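You operate a simulated robot arm through the tools that you are given. There is no shell and no other tool.

You run a simulated robot arm. Do the job below in one go: nothing can be reset, and whatever is moved stays where it is left.

## Task
Put things in order on the top of the steel workbench. At the end: the white check valve from the top of the steel workbench stands where the silver steel flask stood; the silver steel flask stands where the brown large wooden bung stood; the black hose piece from the top of the steel workbench stands where the white check valve stood; the brown large wooden bung is on the orange impeller box; whatever was shut is shut again. Leave all else as you found it, and nothing knocked over. Set down upright: large wooden bung.

The check looks at the end state, three seconds after you hand in, the way a careful person would. Anything else that was tipped, shoved, dropped, spilled or broken makes it a failure.

## Robot
A 7-joint arm with a two-finger gripper, fixed in place. Base frame: the origin is at the foot of the arm, x ahead of it, y to its left, z up; the work surface is at about z = 0. Lengths are in m, angles in rad, forces in N, time in s.
With the tool pointing down near the work surface it reaches from about 0.16 to 0.38 m from the base axis. Its first joint turns from -1.257 to 1.257 rad. Payload 0.6 kg.
Tool frame: the origin (TCP) lies between the finger pads and is the grasp point; the fingertips stand 0.022 m ahead of it; z points along the fingers, y is the line along which they close. The gripper opens to 0.092 m; its body begins 0.065 m behind the TCP.
Orientation is told as [roll, pitch, yaw] about the base's x, y, z axes, in that order, counted from this pose: with the fingers straight down and closing along the base's y, the tool's x points along the base's -x, its y along +y and its z along -z.

## Interface
- The arm moves only by the tool arm_command. Its argument "moves" is a list of rows, each a list of 7 numbers: the shift along the tool's x, y, z in m, then the turn, a rotation vector about the tool's x, y, z in rad, then the finger opening in m, from 0 to 0.092. In form: [[x, y, z, wx, wy, wz, hand], ...]. A call has 1 to 20 rows; each row is the pose to reach, as a shift and turn from the pose commanded when the call began, along the tool's axes at that moment. Each row takes 0.2 s and may step no farther than 0.05 m and 0.15 rad from the row before; otherwise, or with a gripper value out of range, the whole call is refused. Where a pose cannot be reached the arm comes as near as it can. A force on the tool above 40 N (or 10 N above the force at the start of the call, whichever is more), or a blocked arm, ends the call early, and 0.2 s more pass. The fingers move at their own pace (about 0.0599 m/s each) and stop on an object; they squeeze with about 21 N. The grip force told is the motor's: it shows also when the fingers shut on nothing. Time passes only in rows, and 0.2 s behind the last, so rows that repeat a pose let the fingers close. It gives the time, the measured TCP pose, the force on the tool (base axes), the opening and the grip force at its end, in the units of the frame above (readings bear some noise), with the torque about the TCP (base axes, N m) and any sound that the robot's microphone picked up.
- Cameras (640 x 400 px; columns grow to the right, rows downward): "scene" is fixed at [0.0569, -0.278, 0.3953]; the picture's right is [0.75, -0.66, 0.00], its down [-0.43, -0.48, -0.76] and it looks along [0.51, 0.57, -0.65] (base axes); focal length 221 px, centre (320, 200). "wrist" rides on the gripper at [0.071, 0.019, -0.102] in the tool frame; the picture's right is [-0.26, 0.97, 0.00], its down [-0.75, -0.20, -0.62] and it looks along [-0.60, -0.16, 0.78] (tool axes); focal length 280 px, centre (320, 200). There is no depth. A picture from a camera that has moved, and an enlarged one, comes with that camera's place and axes in the base frame and with its lens.
- capture(camera): a new picture of that camera. It takes no simulated time.
- close_up(camera, box): a new picture of the part [left, top, right, bottom] of that camera's present view, enlarged. It takes no simulated time.
- finish_job(): hands the job in; it is judged then, once.

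Places have to be worked out from the pictures, the camera data and where the tool is seen. Open the gripper and draw the arm clear of the work before you hand the job in, unless the task says otherwise.

The tools are called by a JSON object that holds its "method" and its "body". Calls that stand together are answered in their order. arm_command: Moves the arm, as the interface text tells. Its arguments: {"type":"object","properties":{"moves":{"type":"array","items":{"type":"array","items":{"type":"number"}}}},"required":["moves"]} The other tools are called the same way: capture (camera) takes a picture; close_up (camera, box) takes an enlarged picture of a part of a camera's view; finish_job () hands the job in.

At the start:

```text
clock: 0.0
tcp_pos: [0.2547, 0.042, 0.2567]
tool_rot: [0.002, 0.0, 0.0]
wrist_force: [0.4, 0.8, -0.7]
wrist_torque: [0.01, -0.01, -0.04]
gripper_width: 0.0921
gripper_force: 0.2
```

scene: 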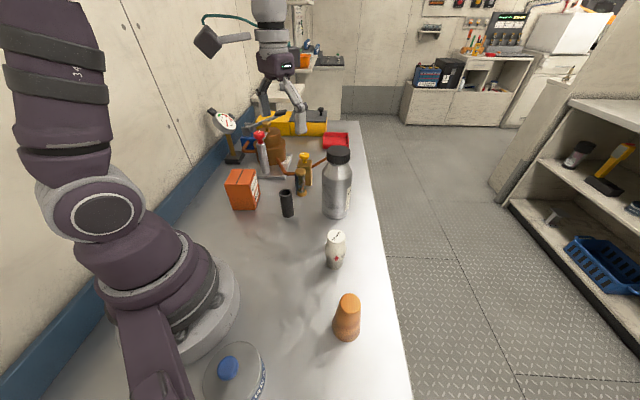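
wrist: 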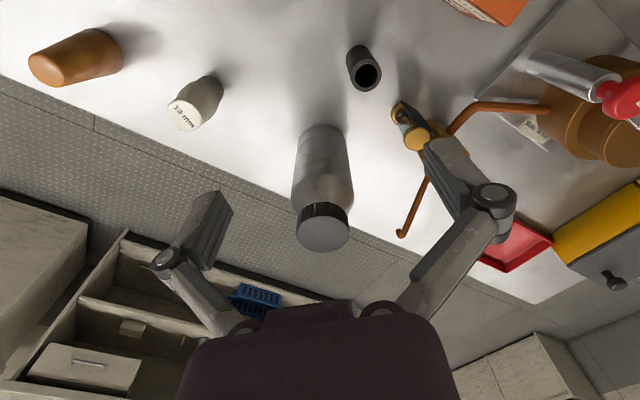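

The first pictures show the flask, check valve, bung, hose piece and impeller box on the bench. I'll take enlarged pictures of them to work out their places.

{"method": "close_up", "body": {"camera": "scene", "box": [200, 120, 400, 245]}}

{"method": "close_up", "body": {"camera": "scene", "box": [200, 220, 440, 370]}}

{"method": "close_up", "body": {"camera": "wrist", "box": [0, 0, 320, 200]}}

{"method": "close_up", "body": {"camera": "wrist", "box": [320, 0, 640, 200]}}

```text
3.20 times, centred on (300, 182) of scene
camera zoom: at [0.0569, -0.278, 0.3953], right [0.75, -0.66, 0.0], down [-0.43, -0.48, -0.76], along [0.51, 0.57, -0.65], focal length 707 px, centre (384, 256)
```

zoom: 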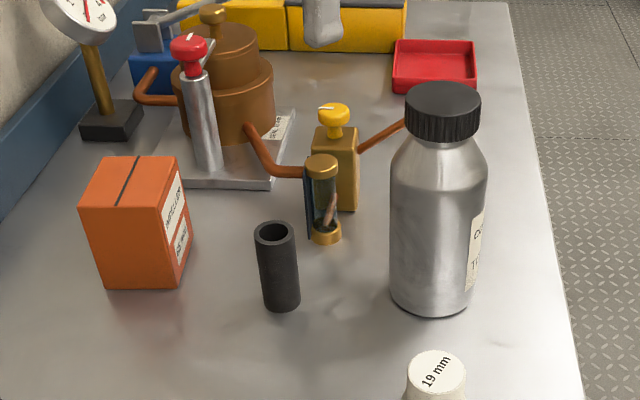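

```text
2.67 times, centred on (320, 295) of scene
camera zoom: at [0.0569, -0.278, 0.3953], right [0.75, -0.66, 0.0], down [-0.43, -0.48, -0.76], along [0.51, 0.57, -0.65], focal length 589 px, centre (320, -53)
```

zoom: 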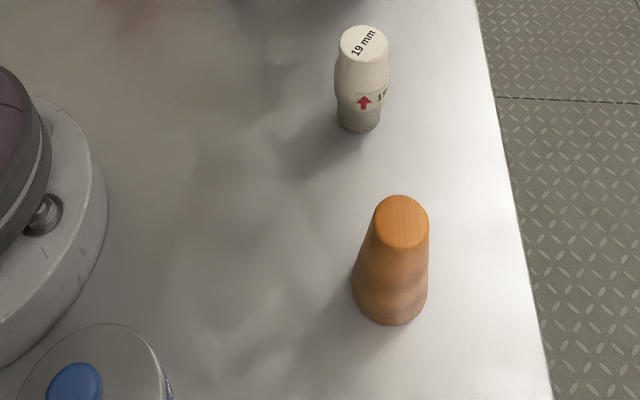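

```text
2.00 times, centred on (160, 100) of wrist
camera zoom: at [0.183, 0.0628, 0.3574], right [0.26, 0.97, 0.0], down [0.75, -0.2, 0.62], along [0.6, -0.16, -0.78], focal length 561 px, centre (640, 400)
```

zoom: 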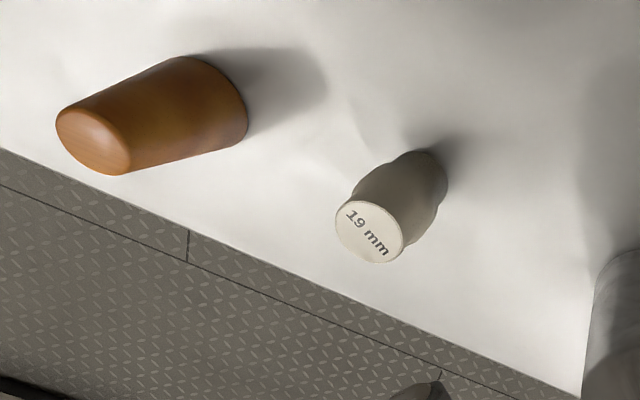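

```text
2.00 times, centred on (480, 100) of wrist
camera zoom: at [0.183, 0.0628, 0.3574], right [0.26, 0.97, 0.0], down [0.75, -0.2, 0.62], along [0.6, -0.16, -0.78], focal length 561 px, centre (0, 400)
```

zoom: 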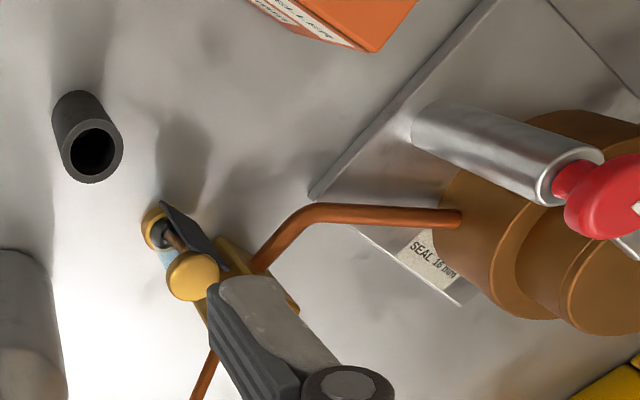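

From both cameras I judge: bung at about (0.183, -0.202), 0.08 tall; valve (0.255, -0.10); flask (0.366, 0.012), 0.17 tall; hose (0.270, 0.086); box centre about (0.211, 0.192), 0.085 tall. I move high above the bung to look closer.

{"method": "arm_command", "body": {"moves": [[0.012, -0.041, 0, 0, 0, 0, 0.092], [0.024, -0.081, 0, 0, 0, 0, 0.092], [0.036, -0.122, 0, 0, 0, 0, 0.092], [0.048, -0.163, 0, 0, 0, 0, 0.092], [0.06, -0.203, 0, 0, 0, 0, 0.092], [0.0717, -0.244, 0, 0, 0, 0, 0.092], [0.0717, -0.244, 0.02, 0, 0, 0, 0.092], [0.0717, -0.244, 0.04, 0, 0, 0, 0.092]]}}

```text
clock: 1.8
tcp_pos: [0.1823, -0.2009, 0.2162]
tool_rot: [-0.001, 0.0, 0.0]
wrist_force: [-0.7, -0.4, 0.8]
wrist_torque: [0.02, 0.01, -0.01]
gripper_width: 0.0921
gripper_force: 0.1
```

The arm reached (0.182, -0.201, 0.216). I look with both cameras to check the bung's place under the gripper.

{"method": "capture", "body": {"camera": "wrist"}}

{"method": "capture", "body": {"camera": "scene"}}

```text
taken
camera wrist: at [0.1109, -0.1809, 0.317], right [0.26, 0.97, 0.0], down [0.75, -0.2, 0.63], along [0.6, -0.16, -0.78], focal length 280 px, centre (320, 200)
```

wrist: 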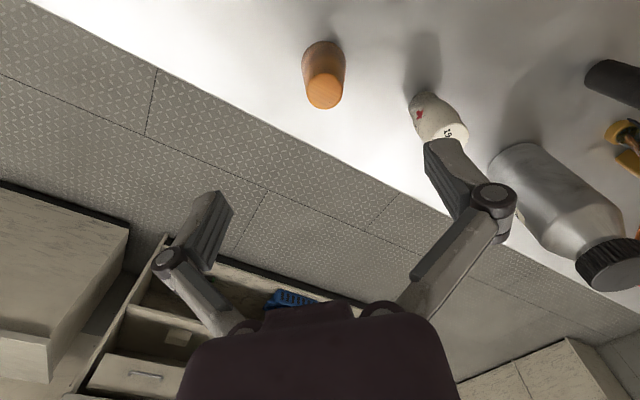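

```text
taken
```

scene: 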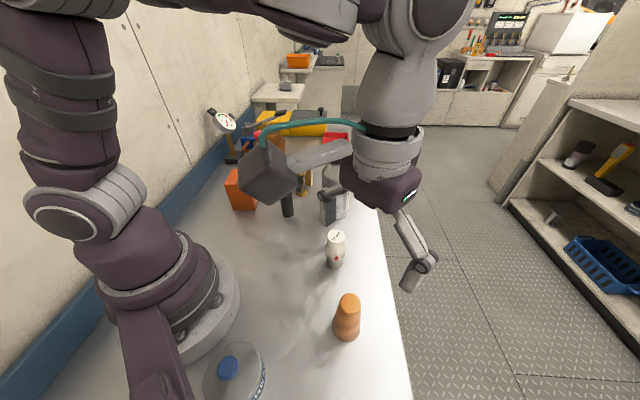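

The bung shows in the middle of the wrist view. I enlarge it to find its top and base accurately.

{"method": "close_up", "body": {"camera": "wrist", "box": [240, 20, 400, 120]}}

{"method": "close_up", "body": {"camera": "scene", "box": [290, 280, 418, 360]}}

```text
4.00 times, centred on (320, 70) of wrist
camera zoom: at [0.1109, -0.1809, 0.317], right [0.26, 0.97, 0.0], down [0.75, -0.2, 0.63], along [0.6, -0.16, -0.78], focal length 1122 px, centre (320, 720)
```

zoom: 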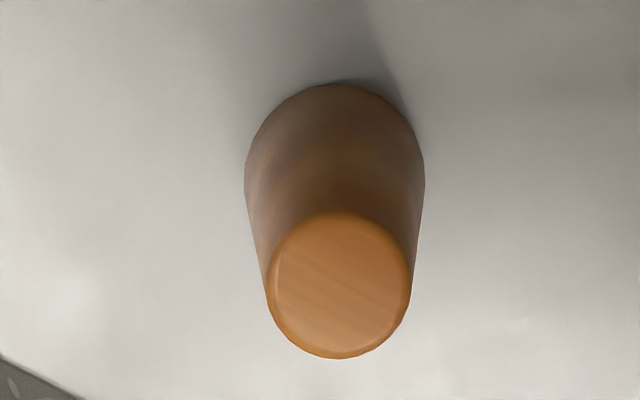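

```text
5.00 times, centred on (354, 320) of scene
camera zoom: at [0.0569, -0.2781, 0.3953], right [0.75, -0.66, 0.0], down [-0.43, -0.48, -0.76], along [0.51, 0.57, -0.65], focal length 1105 px, centre (150, -400)
```

zoom: 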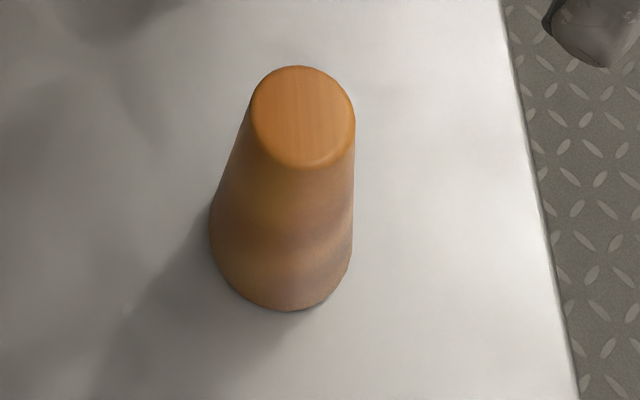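

The bung stands at about (0.181, -0.199), about 0.092 tall, 0.047 wide at the base and 0.028 at the top, so it narrows upward. I go down over it with the fingers open to TCP z of about 0.064 and look before closing.

{"method": "arm_command", "body": {"moves": [[0.002, 0.002, 0.04, 0, 0, 0, 0.092], [0.002, 0.002, 0.08, 0, 0, 0, 0.092], [0.002, 0.002, 0.115, 0, 0, 0, 0.092], [0.002, 0.002, 0.152, 0, 0, 0, 0.092], [0.002, 0.002, 0.152, 0, 0, 0, 0.092]]}}

{"method": "capture", "body": {"camera": "wrist"}}

{"method": "capture", "body": {"camera": "scene"}}

```text
clock: 3.0
tcp_pos: [0.1808, -0.2004, 0.0632]
tool_rot: [-0.001, -0.001, 0.0]
wrist_force: [1.3, -0.5, 0.1]
wrist_torque: [0.0, 0.0, -0.02]
gripper_width: 0.0923
gripper_force: 0.1
```

```text
taken
camera wrist: at [0.1094, -0.1798, 0.1646], right [0.26, 0.97, 0.0], down [0.75, -0.2, 0.62], along [0.6, -0.16, -0.78], focal length 280 px, centre (320, 200)
```

wrist: 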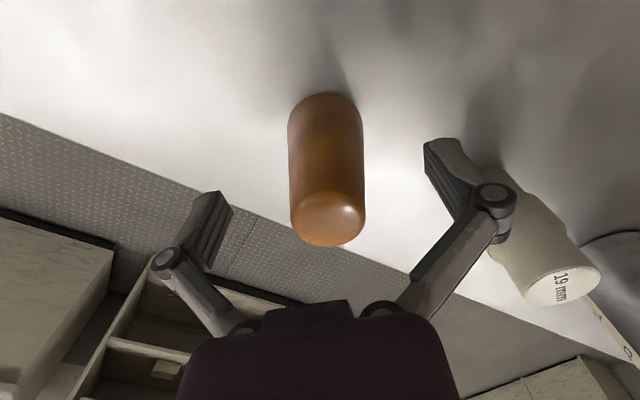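

```text
taken
```

scene: 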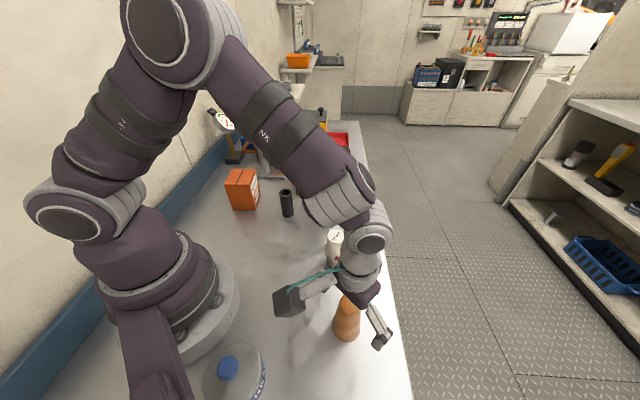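

The bung is between the open fingers. I enlarge the view to check its centring along the finger line before closing.

{"method": "close_up", "body": {"camera": "wrist", "box": [200, 80, 456, 240]}}

{"method": "close_up", "body": {"camera": "scene", "box": [270, 240, 430, 340]}}

```text
2.50 times, centred on (328, 160) of wrist
camera zoom: at [0.1094, -0.1798, 0.1646], right [0.26, 0.97, 0.0], down [0.75, -0.2, 0.62], along [0.6, -0.16, -0.78], focal length 701 px, centre (300, 300)
```

zoom: 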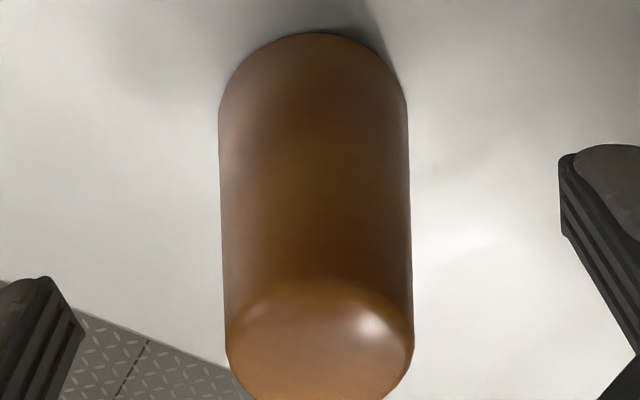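

```text
4.00 times, centred on (350, 290) of scene
camera zoom: at [0.0569, -0.2781, 0.3953], right [0.75, -0.66, 0.0], down [-0.43, -0.48, -0.76], along [0.51, 0.57, -0.65], focal length 884 px, centre (200, -160)
```

zoom: 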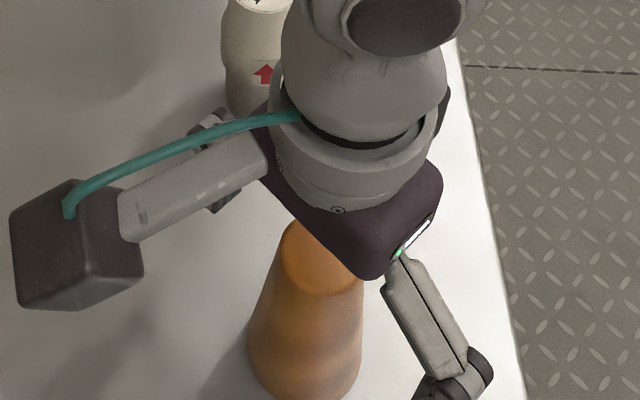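

Base centre reads about (0.1812, -0.198), so I shift 2.5 mm in +y to centre, then close the fingers on the bung.

{"method": "arm_command", "body": {"moves": [[0, 0.0025, 0, 0, 0, 0, 0.092], [0, 0.0025, 0, 0, 0, 0, 0.06], [0, 0.0025, 0, 0, 0, 0, 0.03], [0, 0.0025, 0, 0, 0, 0, 0.02], [0, 0.0025, 0, 0, 0, 0, 0.02], [0, 0.0025, 0, 0, 0, 0, 0.02]]}}

{"method": "capture", "body": {"camera": "wrist"}}

```text
clock: 4.4
tcp_pos: [0.1794, -0.1988, 0.0644]
tool_rot: [0.0, 0.001, 0.001]
wrist_force: [0.2, -0.5, 6.7]
wrist_torque: [-0.04, -0.01, 0.01]
gripper_width: 0.0375
gripper_force: 21.0
```

```text
taken
camera wrist: at [0.1096, -0.1771, 0.1653], right [0.26, 0.97, 0.0], down [0.75, -0.2, 0.63], along [0.6, -0.16, -0.78], focal length 280 px, centre (320, 200)
```

wrist: 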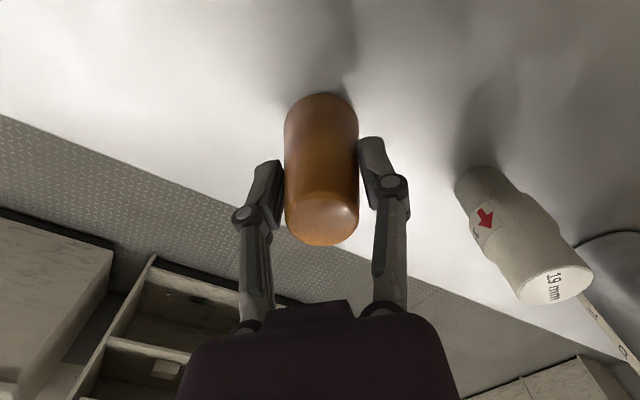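

The fingers stopped at 0.0375 m with 21 N, so the bung is held. I lift slowly by 0.03 m and check that it comes up straight.

{"method": "arm_command", "body": {"moves": [[0, 0, -0.005, 0, 0, 0, 0.02], [0, 0, -0.01, 0, 0, 0, 0.02], [0, 0, -0.02, 0, 0, 0, 0.02], [0, 0, -0.03, 0, 0, 0, 0.02]]}}

{"method": "capture", "body": {"camera": "wrist"}}

{"method": "capture", "body": {"camera": "scene"}}

```text
clock: 5.4
tcp_pos: [0.1811, -0.1971, 0.0946]
tool_rot: [0.0, 0.0, -0.002]
wrist_force: [-0.8, 0.3, -1.3]
wrist_torque: [0.02, 0.01, 0.01]
gripper_width: 0.0371
gripper_force: 20.8
```

```text
taken
camera wrist: at [0.1095, -0.1767, 0.1956], right [0.26, 0.97, 0.0], down [0.75, -0.2, 0.62], along [0.6, -0.16, -0.78], focal length 280 px, centre (320, 200)
```

wrist: 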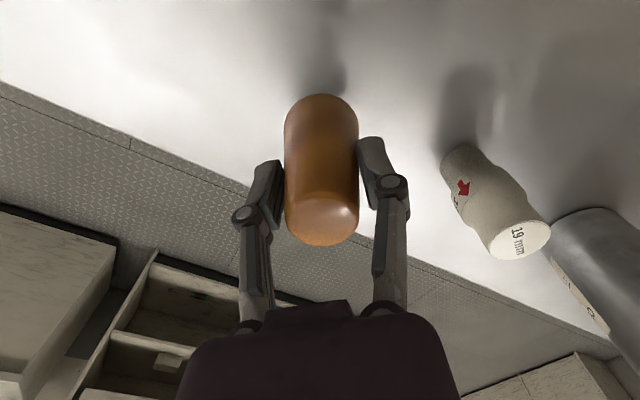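

```text
taken
```

scene: 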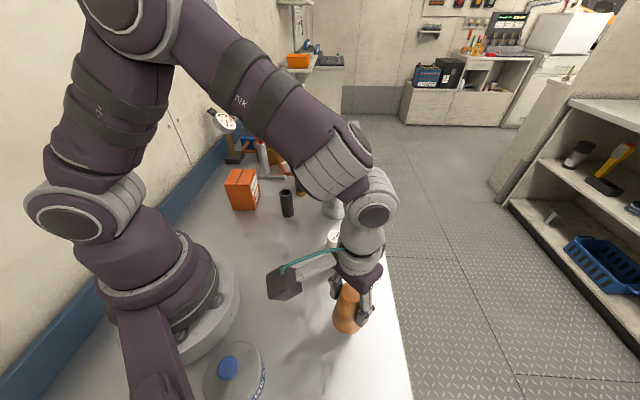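

The bung hangs straight, its base about 0.0645 below the TCP. I raise it to about 0.215 and carry it over toward the box, stopping short at y of about 0.11 to look at the box from the wrist.

{"method": "arm_command", "body": {"moves": [[0, 0, -0.03, 0, 0, 0, 0.02], [0, 0, -0.06, 0, 0, 0, 0.02], [0, 0, -0.09, 0, 0, 0, 0.02], [0, 0, -0.12, 0, 0, 0, 0.02], [-0.01, 0.03, -0.12, 0, 0, 0, 0.02], [-0.02, 0.06, -0.12, 0, 0, 0, 0.02], [-0.03, 0.095, -0.12, 0, 0, 0, 0.02], [-0.035, 0.13, -0.12, 0, 0, 0, 0.02], [-0.035, 0.165, -0.12, 0, 0, 0, 0.02], [-0.035, 0.2, -0.12, 0, 0, 0, 0.02], [-0.035, 0.235, -0.12, 0, 0, 0, 0.02], [-0.03, 0.265, -0.12, 0, 0, 0, 0.02], [-0.024, 0.29, -0.12, 0, 0, 0, 0.02], [-0.024, 0.308, -0.12, 0, 0, 0, 0.02], [-0.024, 0.308, -0.12, 0, 0, 0, 0.02]]}}

{"method": "capture", "body": {"camera": "wrist"}}

{"method": "capture", "body": {"camera": "scene"}}

```text
clock: 8.6
tcp_pos: [0.2036, 0.111, 0.2134]
tool_rot: [0.0, -0.002, -0.001]
wrist_force: [0.2, -0.7, -1.0]
wrist_torque: [0.01, 0.0, -0.01]
gripper_width: 0.0369
gripper_force: 21.0
```

```text
taken
camera wrist: at [0.1334, 0.1312, 0.3151], right [0.26, 0.97, 0.0], down [0.75, -0.2, 0.62], along [0.6, -0.16, -0.78], focal length 280 px, centre (320, 200)
```

wrist: 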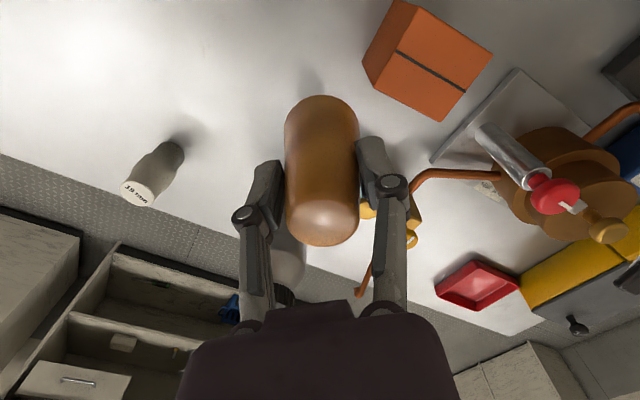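

```text
taken
```

scene: 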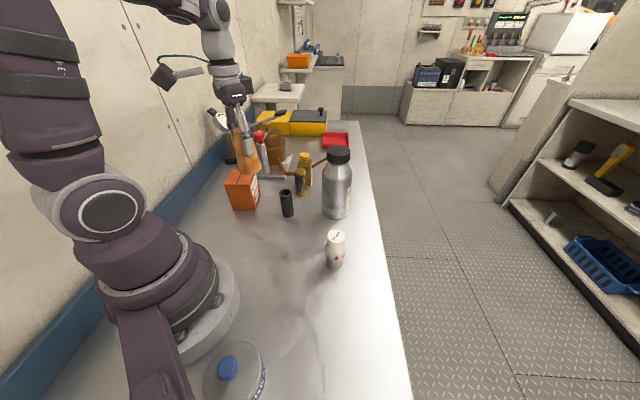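

The box is now clear in the wrist view. I enlarge it to find the corners of its top.

{"method": "close_up", "body": {"camera": "wrist", "box": [340, 0, 532, 120]}}

{"method": "close_up", "body": {"camera": "scene", "box": [190, 140, 318, 220]}}

```text
3.33 times, centred on (436, 60) of wrist
camera zoom: at [0.1334, 0.1312, 0.3151], right [0.26, 0.97, 0.0], down [0.75, -0.2, 0.62], along [0.6, -0.16, -0.78], focal length 935 px, centre (-67, 667)
```

zoom: 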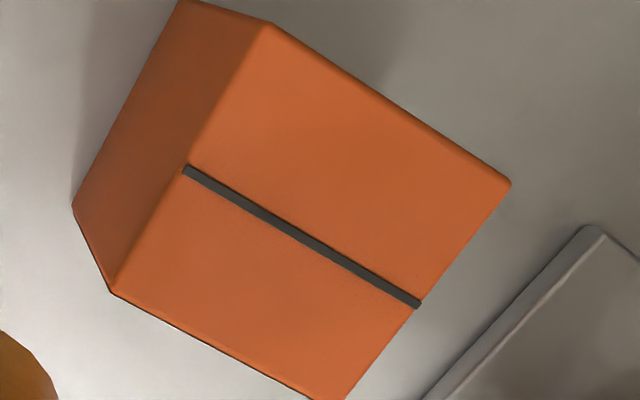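

```text
5.00 times, centred on (254, 180) of scene
camera zoom: at [0.0569, -0.278, 0.3953], right [0.75, -0.66, 0.0], down [-0.43, -0.48, -0.76], along [0.51, 0.57, -0.65], focal length 1105 px, centre (650, 300)
```

zoom: 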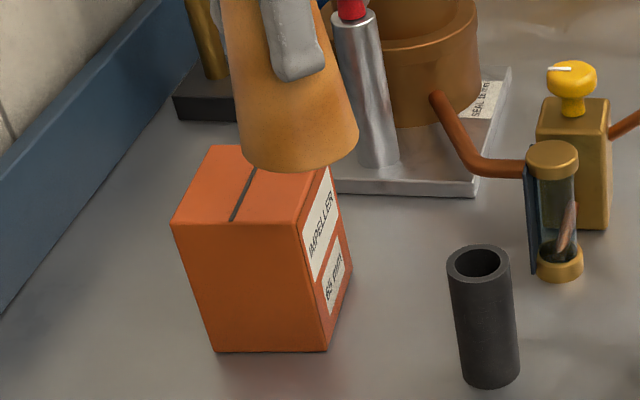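

The box top's centre works out at about (0.2115, 0.199), top height about 0.083, and it measures about 0.059 × 0.069. I move the bung over that centre and lower it to just above the top.

{"method": "arm_command", "body": {"moves": [[-0.0015, 0.022, 0, 0, 0, 0, 0.02], [-0.003, 0.044, 0, 0, 0, 0, 0.02], [-0.005, 0.066, 0, 0, 0, 0, 0.02], [-0.0065, 0.0885, 0, 0, 0, 0, 0.02], [-0.0065, 0.0885, 0, 0, 0, 0, 0.02], [-0.0065, 0.0885, 0.02, 0, 0, 0, 0.02], [-0.0065, 0.0885, 0.04, 0, 0, 0, 0.02], [-0.0065, 0.0885, 0.05, 0, 0, 0, 0.02], [-0.0065, 0.0885, 0.05, 0, 0, 0, 0.02]]}}

{"method": "close_up", "body": {"camera": "scene", "box": [190, 120, 318, 220]}}

{"method": "capture", "body": {"camera": "wrist"}}

```text
clock: 10.6
tcp_pos: [0.2112, 0.1986, 0.1633]
tool_rot: [0.0, -0.001, 0.001]
wrist_force: [-0.4, -0.4, -0.3]
wrist_torque: [0.0, 0.02, 0.0]
gripper_width: 0.0369
gripper_force: 21.6
```

```text
4.00 times, centred on (254, 170) of scene
camera zoom: at [0.0569, -0.278, 0.3953], right [0.75, -0.66, 0.0], down [-0.43, -0.48, -0.76], along [0.51, 0.57, -0.65], focal length 884 px, centre (584, 320)
```

zoom: 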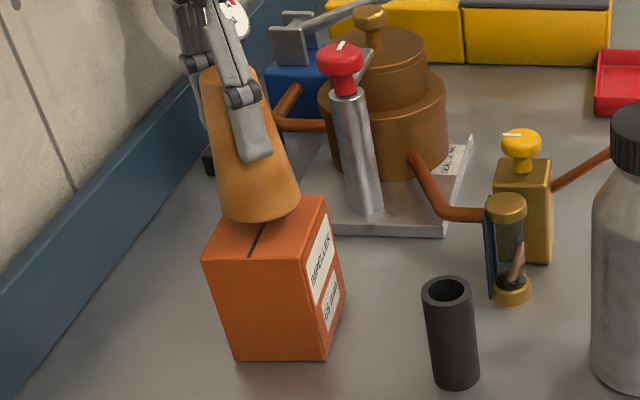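

```text
taken
camera wrist: at [0.1399, 0.2194, 0.265], right [0.26, 0.97, 0.0], down [0.75, -0.2, 0.62], along [0.6, -0.16, -0.78], focal length 280 px, centre (320, 200)
```

wrist: 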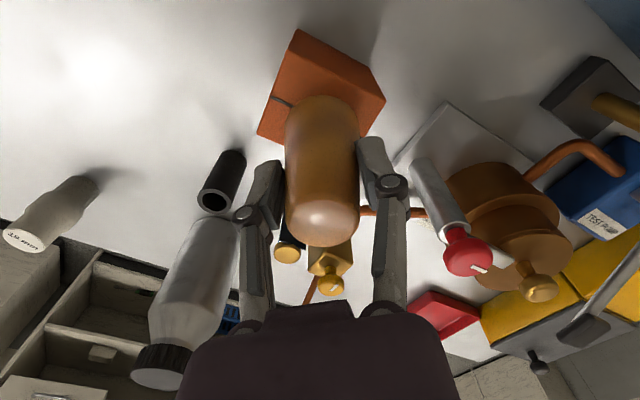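

The bung is centred over the box with about 17 mm to go. I lower it in small steps and watch the force.

{"method": "arm_command", "body": {"moves": [[0, 0, 0.005, 0, 0, 0, 0.02], [0, 0, 0.009, 0, 0, 0, 0.02], [0, 0, 0.012, 0, 0, 0, 0.02], [0, 0, 0.0135, 0, 0, 0, 0.02], [0, 0, 0.0145, 0, 0, 0, 0.02], [0, 0, 0.0145, 0, 0, 0, 0.02]]}}

{"method": "close_up", "body": {"camera": "scene", "box": [190, 140, 318, 220]}}

```text
clock: 12.0
tcp_pos: [0.2109, 0.1984, 0.1501]
tool_rot: [0.0, 0.0, 0.001]
wrist_force: [1.3, 0.1, -0.2]
wrist_torque: [0.0, 0.01, 0.02]
gripper_width: 0.0372
gripper_force: 21.1
```

```text
5.00 times, centred on (254, 180) of scene
camera zoom: at [0.0569, -0.278, 0.3953], right [0.75, -0.66, 0.0], down [-0.43, -0.48, -0.76], along [0.51, 0.57, -0.65], focal length 1105 px, centre (650, 300)
```

zoom: 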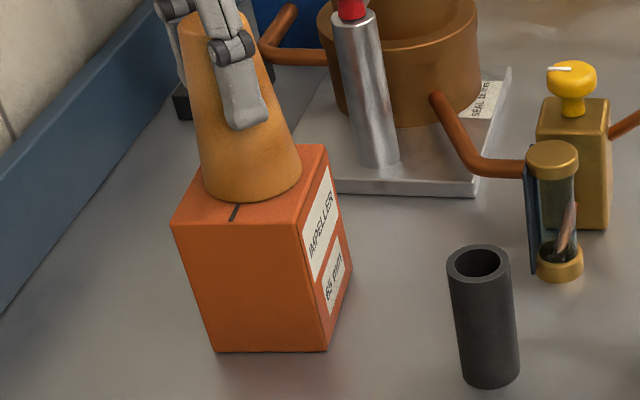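

The bung base sits 2–4 mm above the box top and is centred within about 2 mm. I nudge it 1 mm back and lower in 1 mm steps until it touches.

{"method": "arm_command", "body": {"moves": [[0.001, -0.0012, 0.001, 0, 0, 0, 0.02], [0.001, -0.0012, 0.002, 0, 0, 0, 0.02], [0.001, -0.0012, 0.002, 0, 0, 0, 0.02]]}}

{"method": "close_up", "body": {"camera": "scene", "box": [206, 150, 286, 200]}}

```text
clock: 12.8
tcp_pos: [0.2098, 0.1976, 0.1474]
tool_rot: [0.002, -0.001, 0.0]
wrist_force: [4.5, 5.5, 19.4]
wrist_torque: [0.17, -0.22, 0.0]
gripper_width: 0.0374
gripper_force: 21.3
```

```text
8.00 times, centred on (246, 175) of scene
camera zoom: at [0.0569, -0.2781, 0.3953], right [0.75, -0.66, 0.0], down [-0.43, -0.48, -0.76], along [0.51, 0.57, -0.65], focal length 1768 px, centre (912, 400)
```

zoom: 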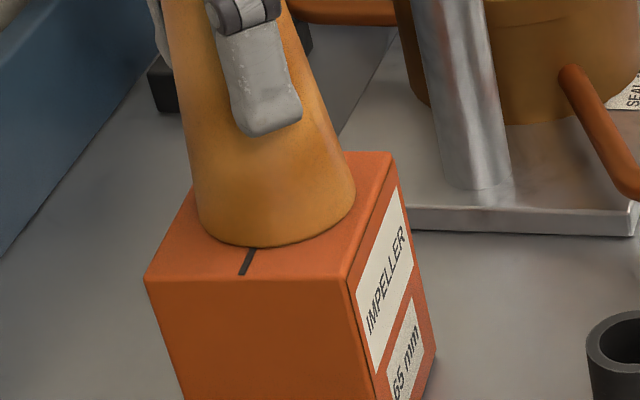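

It touches the box: 19 N upward at TCP z of about 0.147. I back off 1 mm and open the fingers, giving it time to settle.

{"method": "arm_command", "body": {"moves": [[0, 0, -0.001, 0, 0, 0, 0.02], [0, 0, -0.001, 0, 0, 0, 0.02], [0, 0, -0.001, 0, 0, 0, 0.04], [0, 0, -0.001, 0, 0, 0, 0.045], [0, 0, -0.001, 0, 0, 0, 0.055], [0, 0, -0.001, 0, 0, 0, 0.065], [0, 0, -0.001, 0, 0, 0, 0.065]]}}

{"method": "close_up", "body": {"camera": "scene", "box": [190, 120, 318, 220]}}

{"method": "capture", "body": {"camera": "wrist"}}

```text
clock: 14.4
tcp_pos: [0.2092, 0.198, 0.149]
tool_rot: [-0.001, -0.001, 0.001]
wrist_force: [0.3, -0.8, -1.0]
wrist_torque: [0.0, 0.0, 0.0]
gripper_width: 0.065
gripper_force: 0.0
```

```text
4.00 times, centred on (254, 170) of scene
camera zoom: at [0.0569, -0.278, 0.3953], right [0.75, -0.66, 0.0], down [-0.43, -0.48, -0.76], along [0.51, 0.57, -0.65], focal length 884 px, centre (584, 320)
```

zoom: 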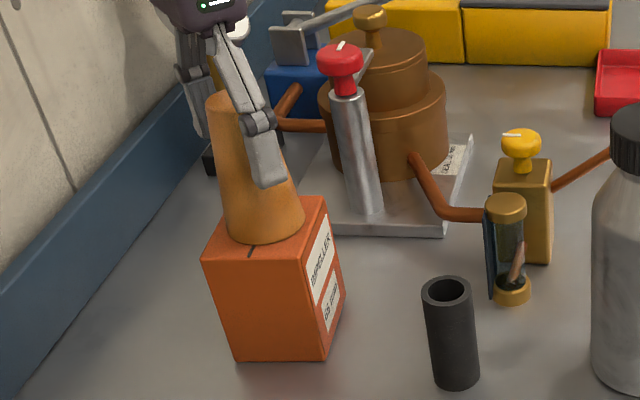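

```text
taken
camera wrist: at [0.1388, 0.2183, 0.2499], right [0.26, 0.97, 0.0], down [0.75, -0.2, 0.62], along [0.6, -0.16, -0.78], focal length 280 px, centre (320, 200)
```

wrist: 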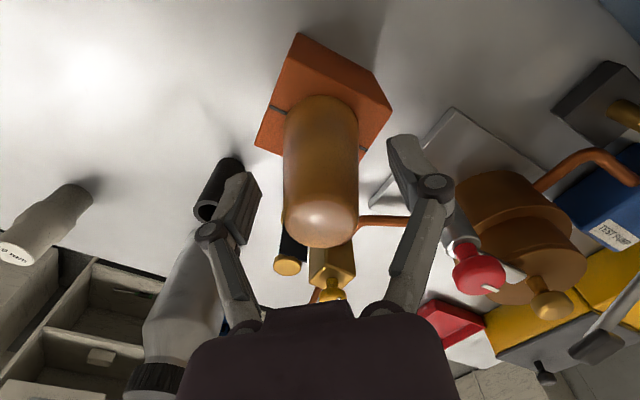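

The bung stands upright on the box with the fingers clear. I rise straight up 0.09 m, then move toward the flask, stopping short of it at about (0.30, 0.012) to look.

{"method": "arm_command", "body": {"moves": [[0, 0, -0.01, 0, 0, 0, 0.07], [0, 0, -0.03, 0, 0, 0, 0.07], [0, 0, -0.06, 0, 0, 0, 0.07], [0, 0, -0.092, 0, 0, 0, 0.07], [-0.015, -0.031, -0.092, 0, 0, 0, 0.092], [-0.03, -0.062, -0.092, 0, 0, 0, 0.092], [-0.045, -0.093, -0.092, 0, 0, 0, 0.092], [-0.06, -0.124, -0.092, 0, 0, 0, 0.092], [-0.075, -0.155, -0.092, 0, 0, 0, 0.092], [-0.09, -0.186, -0.092, 0, 0, 0, 0.092], [-0.09, -0.186, -0.092, 0, 0, 0, 0.092]]}}

{"method": "capture", "body": {"camera": "wrist"}}

{"method": "capture", "body": {"camera": "scene"}}

```text
clock: 16.8
tcp_pos: [0.3001, 0.0121, 0.2414]
tool_rot: [0.001, -0.001, 0.001]
wrist_force: [-0.1, 0.2, -0.1]
wrist_torque: [-0.01, -0.01, -0.01]
gripper_width: 0.0921
gripper_force: 0.0
```

```text
taken
camera wrist: at [0.2288, 0.032, 0.3425], right [0.26, 0.97, 0.0], down [0.75, -0.2, 0.63], along [0.6, -0.16, -0.78], focal length 280 px, centre (320, 200)
```

wrist: 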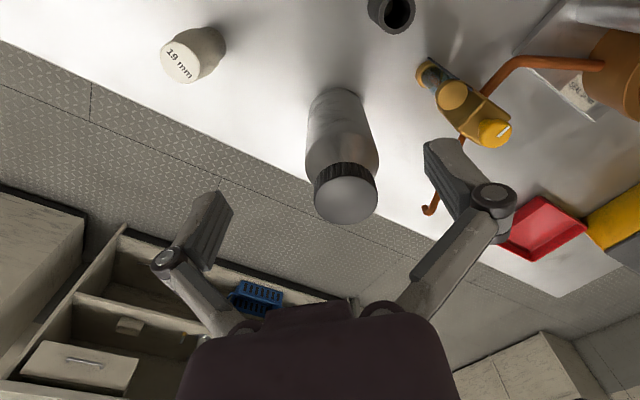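

```text
taken
```

scene: 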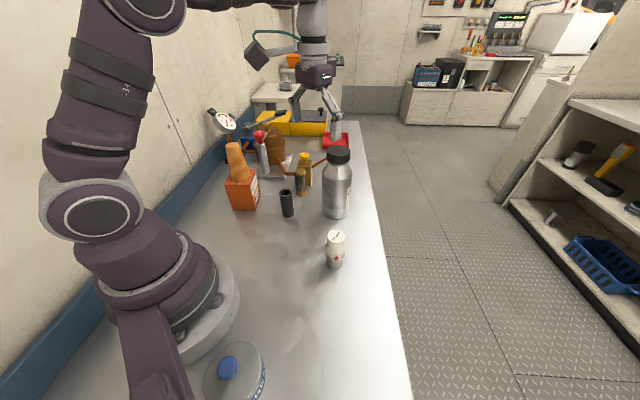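

The bung stands well on the box. Next I enlarge the flask in both views.

{"method": "close_up", "body": {"camera": "wrist", "box": [240, 75, 448, 235]}}

{"method": "close_up", "body": {"camera": "scene", "box": [280, 135, 408, 235]}}

{"method": "close_up", "body": {"camera": "scene", "box": [190, 120, 318, 220]}}

```text
2.50 times, centred on (344, 155) of wrist
camera zoom: at [0.2288, 0.032, 0.3425], right [0.26, 0.97, 0.0], down [0.75, -0.2, 0.63], along [0.6, -0.16, -0.78], focal length 701 px, centre (260, 312)
```

zoom: 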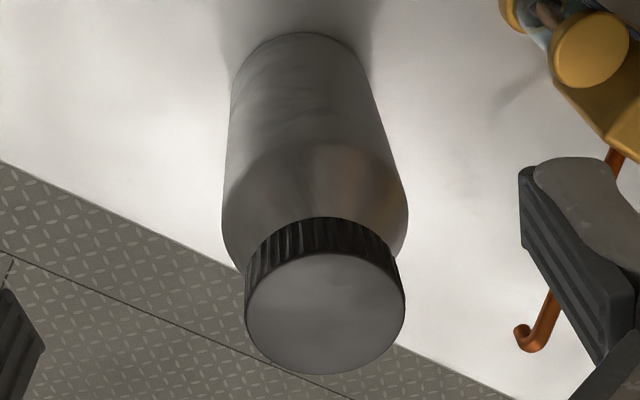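

```text
4.00 times, centred on (344, 185) of scene
camera zoom: at [0.0569, -0.2781, 0.3953], right [0.75, -0.66, 0.0], down [-0.43, -0.48, -0.76], along [0.51, 0.57, -0.65], focal length 884 px, centre (224, 260)
```

zoom: 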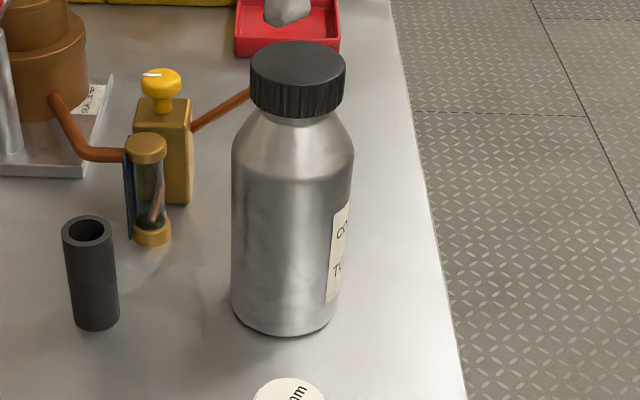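

```text
4.00 times, centred on (254, 170) of scene
camera zoom: at [0.0569, -0.2781, 0.3953], right [0.75, -0.66, 0.0], down [-0.43, -0.48, -0.76], along [0.51, 0.57, -0.65], focal length 884 px, centre (584, 320)
```

zoom: 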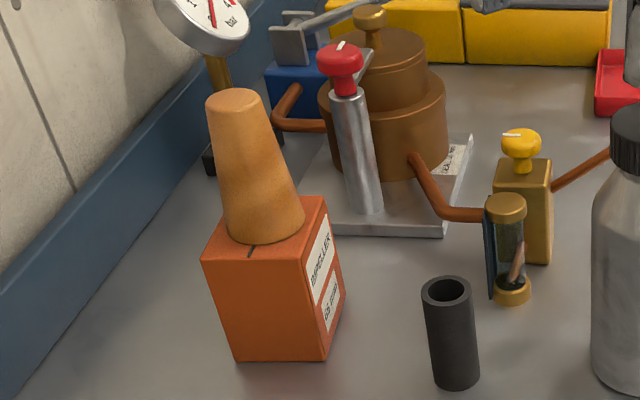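

The flask stands at about (0.366, 0.015), 0.17 tall and about 0.068 wide, with straight walls up to z of about 0.115. I move over it at z = 0.24 and check before going down.

{"method": "arm_command", "body": {"moves": [[-0.03, 0.001, 0, 0, 0, 0, 0.092], [-0.05, 0.002, 0, 0, 0, 0, 0.092], [-0.0655, 0.0032, 0, 0, 0, 0, 0.092], [-0.0655, 0.0032, 0, 0, 0, 0, 0.092]]}}

{"method": "capture", "body": {"camera": "wrist"}}

{"method": "close_up", "body": {"camera": "scene", "box": [240, 60, 400, 235]}}

```text
clock: 17.8
tcp_pos: [0.3457, 0.0144, 0.231]
tool_rot: [-0.001, 0.001, 0.0]
wrist_force: [-0.5, 0.5, -0.7]
wrist_torque: [0.02, -0.01, 0.03]
gripper_width: 0.0918
gripper_force: 0.0
out of reach, approached as far as the arm can: row 2, 3, 4
```

```text
taken
camera wrist: at [0.2746, 0.0354, 0.3325], right [0.26, 0.97, 0.0], down [0.75, -0.2, 0.62], along [0.6, -0.16, -0.78], focal length 280 px, centre (320, 200)
```

wrist: 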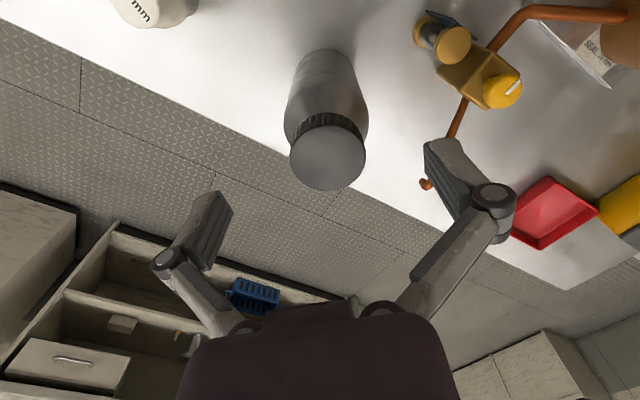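

```text
2.29 times, centred on (320, 148) of scene
camera zoom: at [0.0569, -0.278, 0.3953], right [0.75, -0.66, 0.0], down [-0.43, -0.48, -0.76], along [0.51, 0.57, -0.65], focal length 505 px, centre (320, 320)
```

zoom: 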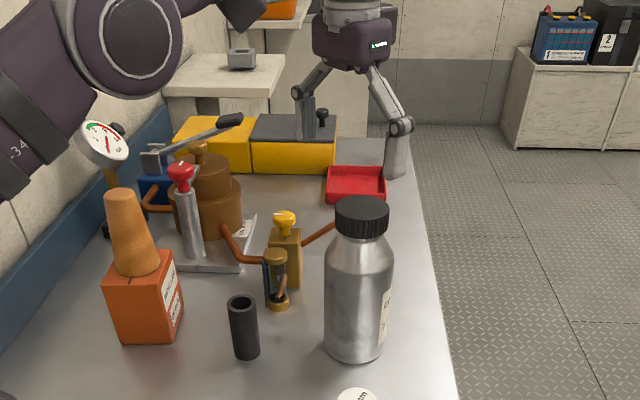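

At this height the arm reaches only x = 0.346, but lower down it should reach farther. I back off toward the base and read the pose; then I'll go in at mid height with the fingers passing either side of the flask.

{"method": "arm_command", "body": {"moves": [[0.03, 0, 0, 0, 0, 0, 0.092], [0.06, 0, 0, 0, 0, 0, 0.092], [0.06, 0, 0, 0, 0, 0, 0.092]]}}

```text
clock: 18.6
tcp_pos: [0.2856, 0.015, 0.2314]
tool_rot: [0.0, -0.001, 0.001]
wrist_force: [-0.3, 0.1, -0.5]
wrist_torque: [0.01, 0.02, 0.0]
gripper_width: 0.092
gripper_force: 0.0
```

The command was clipped to the reached pose, so I am at about (0.286, 0.015, 0.231). I go down to z = 0.15 here, then forward so that the fingers straddle the flask, stopping at x = 0.345 to check the side clearance.

{"method": "arm_command", "body": {"moves": [[0, 0, 0.03, 0, 0, 0, 0.092], [0, 0, 0.06, 0, 0, 0, 0.092], [0, 0, 0.081, 0, 0, 0, 0.092], [0, 0, 0.081, 0, 0, 0, 0.092]]}}

{"method": "capture", "body": {"camera": "wrist"}}

{"method": "close_up", "body": {"camera": "scene", "box": [240, 60, 400, 235]}}

```text
clock: 19.6
tcp_pos: [0.2857, 0.015, 0.1513]
tool_rot: [0.0, -0.001, -0.001]
wrist_force: [-0.5, 0.0, 0.5]
wrist_torque: [0.0, -0.03, 0.02]
gripper_width: 0.092
gripper_force: 0.1
```

```text
taken
camera wrist: at [0.2141, 0.0352, 0.2518], right [0.26, 0.97, 0.0], down [0.75, -0.2, 0.62], along [0.6, -0.16, -0.78], focal length 280 px, centre (320, 200)
```

wrist: 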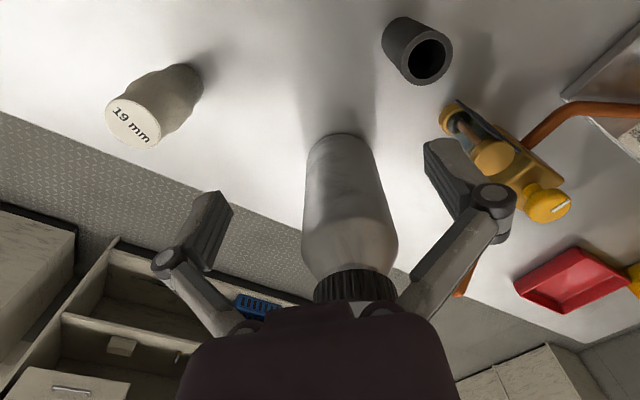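

```text
2.29 times, centred on (320, 148) of scene
camera zoom: at [0.0569, -0.278, 0.3953], right [0.75, -0.66, 0.0], down [-0.43, -0.48, -0.76], along [0.51, 0.57, -0.65], focal length 505 px, centre (320, 320)
```

zoom: 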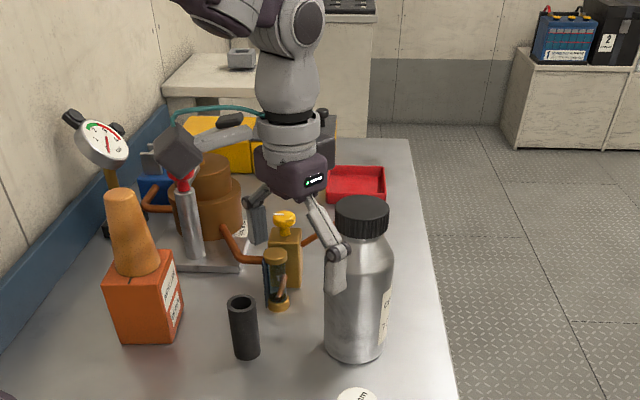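

The flask lies straight ahead between the finger lines, with the palm well above the cap. I move forward 0.080 m at this height.

{"method": "arm_command", "body": {"moves": [[-0.02, 0, 0, 0, 0, 0, 0.092], [-0.04, 0, 0, 0, 0, 0, 0.092], [-0.055, 0.0003, 0, 0, 0, 0, 0.092], [-0.07, 0.0005, 0, 0, 0, 0, 0.092], [-0.0803, 0.0005, 0, 0, 0, 0, 0.092], [-0.0803, 0.0005, 0, 0, 0, 0, 0.092]]}}

{"method": "capture", "body": {"camera": "wrist"}}

{"method": "close_up", "body": {"camera": "scene", "box": [240, 60, 400, 235]}}

```text
clock: 21.0
tcp_pos: [0.3657, 0.0144, 0.1506]
tool_rot: [0.0, 0.0, 0.0]
wrist_force: [0.1, 0.4, -0.2]
wrist_torque: [0.01, -0.02, -0.01]
gripper_width: 0.0918
gripper_force: 0.1
```

```text
taken
camera wrist: at [0.2947, 0.0354, 0.2519], right [0.26, 0.97, 0.0], down [0.75, -0.2, 0.62], along [0.6, -0.16, -0.78], focal length 280 px, centre (320, 200)
```

wrist: 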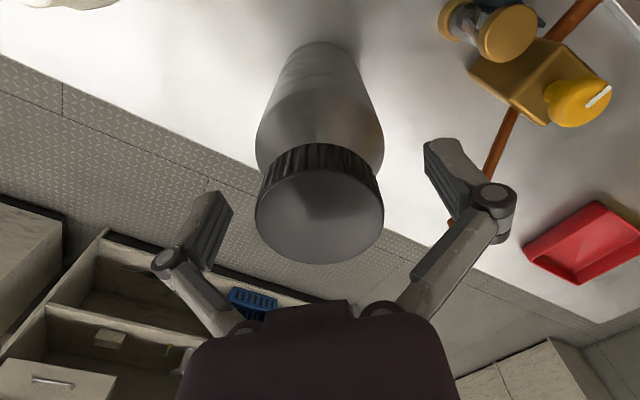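

```text
2.29 times, centred on (320, 148) of scene
camera zoom: at [0.0569, -0.278, 0.3953], right [0.75, -0.66, 0.0], down [-0.43, -0.48, -0.76], along [0.51, 0.57, -0.65], focal length 505 px, centre (320, 320)
```

zoom: 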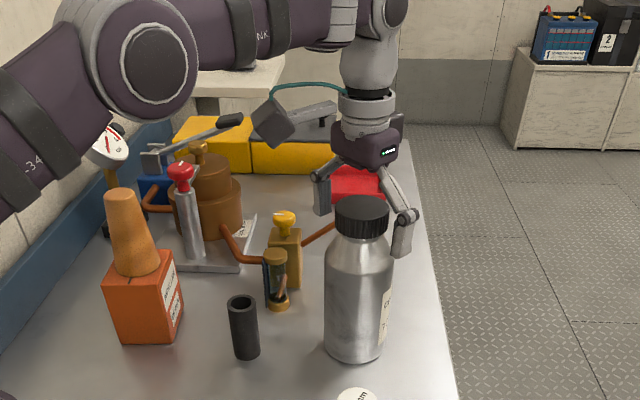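

The fingers straddle the flask and the cap is centred in view. I lower 0.038 m to TCP z of about 0.112 and check.

{"method": "arm_command", "body": {"moves": [[0, 0.0005, 0.013, 0, 0, 0, 0.092], [0, 0.0005, 0.026, 0, 0, 0, 0.092], [0, 0.0005, 0.037, 0, 0, 0, 0.092], [0, 0.0005, 0.037, 0, 0, 0, 0.092]]}}

{"method": "capture", "body": {"camera": "wrist"}}

{"method": "close_up", "body": {"camera": "scene", "box": [280, 120, 408, 235]}}

```text
clock: 22.0
tcp_pos: [0.3662, 0.0159, 0.1129]
tool_rot: [0.0, 0.001, 0.0]
wrist_force: [0.5, -2.4, 9.9]
wrist_torque: [0.12, -0.02, 0.02]
gripper_width: 0.092
gripper_force: 0.1
```

```text
taken
camera wrist: at [0.2948, 0.036, 0.2141], right [0.26, 0.97, 0.0], down [0.75, -0.2, 0.63], along [0.6, -0.16, -0.78], focal length 280 px, centre (320, 200)
```

wrist: 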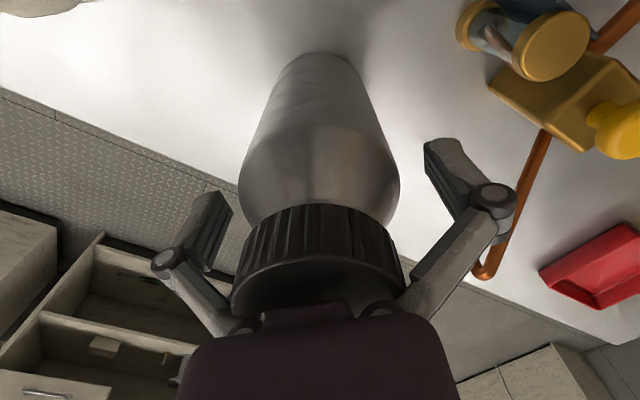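

```text
3.48 times, centred on (344, 178) of scene
camera zoom: at [0.0569, -0.2781, 0.3953], right [0.75, -0.66, 0.0], down [-0.43, -0.48, -0.76], along [0.51, 0.57, -0.65], focal length 769 px, centre (236, 278)
```

zoom: 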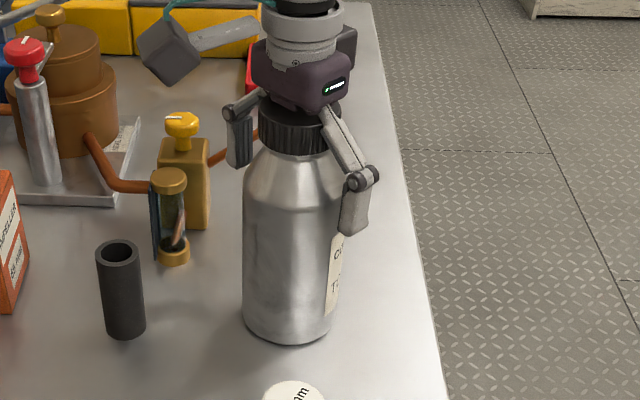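

A 10 N upward force shows the palm is just touching the cap. I raise 5 mm and check that the force is gone before closing.

{"method": "arm_command", "body": {"moves": [[0, 0, -0.003, 0, 0, 0, 0.092], [0, 0, -0.005, 0, 0, 0, 0.092], [0, 0, -0.005, 0, 0, 0, 0.092]]}}

{"method": "close_up", "body": {"camera": "scene", "box": [280, 120, 408, 235]}}

```text
clock: 22.8
tcp_pos: [0.3648, 0.0161, 0.1182]
tool_rot: [0.001, 0.0, 0.0]
wrist_force: [0.1, -0.3, 0.4]
wrist_torque: [0.05, -0.01, 0.0]
gripper_width: 0.0919
gripper_force: 0.0
```

```text
3.48 times, centred on (344, 178) of scene
camera zoom: at [0.0569, -0.278, 0.3953], right [0.75, -0.66, 0.0], down [-0.43, -0.48, -0.76], along [0.51, 0.57, -0.65], focal length 769 px, centre (236, 278)
```

zoom: 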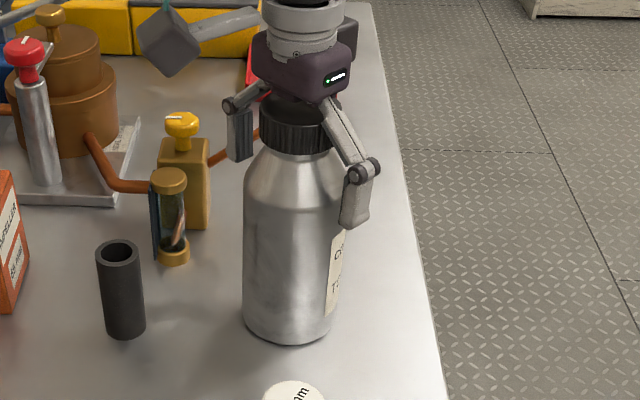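

The force is gone. Now I close on the flask's body.

{"method": "arm_command", "body": {"moves": [[0, 0, 0, 0, 0, 0, 0.08], [0, 0, 0, 0, 0, 0, 0.07], [0, 0, 0, 0, 0, 0, 0.06], [0, 0, 0, 0, 0, 0, 0.05], [0, 0, 0, 0, 0, 0, 0.05]]}}

{"method": "capture", "body": {"camera": "wrist"}}

{"method": "close_up", "body": {"camera": "scene", "box": [280, 120, 408, 235]}}

```text
clock: 24.2
tcp_pos: [0.3677, 0.0146, 0.1193]
tool_rot: [0.001, -0.005, -0.001]
wrist_force: [-4.9, -3.1, 22.2]
wrist_torque: [0.16, 0.03, -0.03]
gripper_width: 0.072
gripper_force: 21.1
stopped in row 5: the force on the tool passed its limit at 41 N (the readings are from after the stop); the commanded pose is now the measured one
```

```text
taken
camera wrist: at [0.2951, 0.0355, 0.2209], right [0.26, 0.96, 0.0], down [0.75, -0.2, 0.63], along [0.61, -0.16, -0.78], focal length 280 px, centre (320, 200)
```

wrist: 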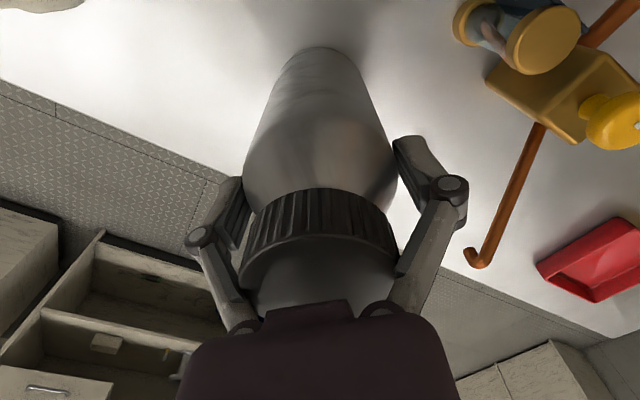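

```text
3.48 times, centred on (344, 178) of scene
camera zoom: at [0.0569, -0.278, 0.3953], right [0.75, -0.66, 0.0], down [-0.43, -0.48, -0.76], along [0.51, 0.57, -0.65], focal length 769 px, centre (236, 278)
```

zoom: 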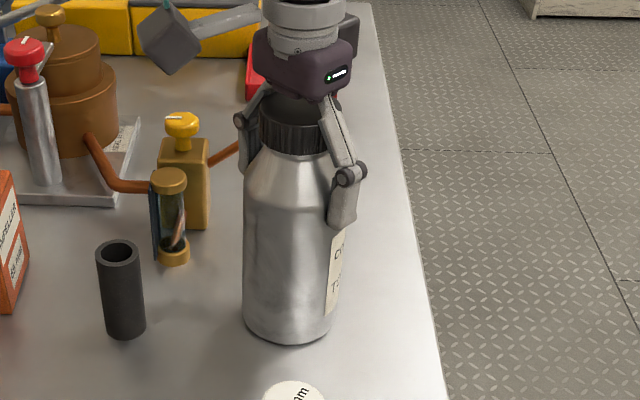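

The finger links wedge against the cap before the pads reach the body, and the flask has not moved. I open again and rise to grip the cap itself instead (0.05 wide, z about 0.137–0.17).

{"method": "arm_command", "body": {"moves": [[0, 0, 0, 0, 0, 0, 0.08], [0, 0, 0, 0, 0, 0, 0.092], [0, 0, 0, 0, 0, 0, 0.092], [0.001, 0.0005, -0.01, 0, 0, 0, 0.092], [0.0015, 0.0008, -0.025, 0, 0, 0, 0.092], [0.0015, 0.0008, -0.04, 0, 0, 0, 0.092], [0.0015, 0.0008, -0.04, 0, 0, 0, 0.092]]}}

{"method": "capture", "body": {"camera": "wrist"}}

{"method": "close_up", "body": {"camera": "scene", "box": [280, 120, 408, 235]}}

```text
clock: 25.8
tcp_pos: [0.3653, 0.0162, 0.1592]
tool_rot: [0.0, -0.004, -0.001]
wrist_force: [0.0, 0.0, -0.3]
wrist_torque: [0.01, 0.0, 0.0]
gripper_width: 0.0921
gripper_force: 0.0
```

```text
taken
camera wrist: at [0.2936, 0.0365, 0.2598], right [0.26, 0.96, 0.0], down [0.75, -0.2, 0.63], along [0.61, -0.16, -0.78], focal length 280 px, centre (320, 200)
```

wrist: 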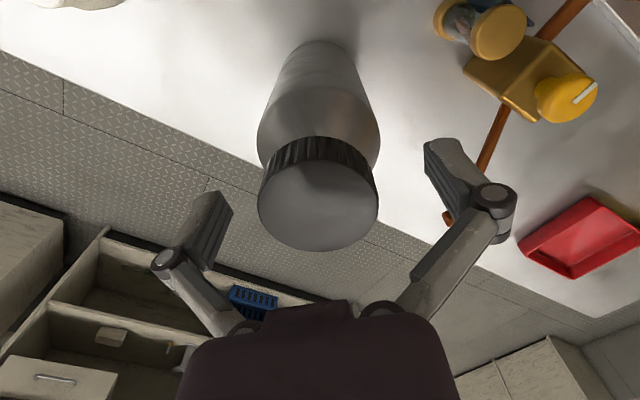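

```text
3.48 times, centred on (344, 178) of scene
camera zoom: at [0.0569, -0.278, 0.3953], right [0.75, -0.66, 0.0], down [-0.43, -0.48, -0.76], along [0.51, 0.57, -0.65], focal length 769 px, centre (236, 278)
```

zoom: 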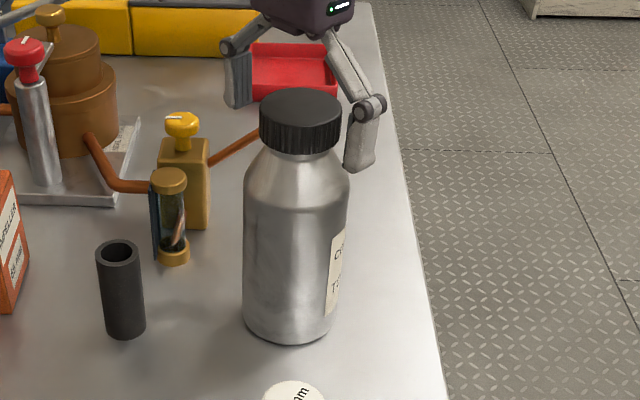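

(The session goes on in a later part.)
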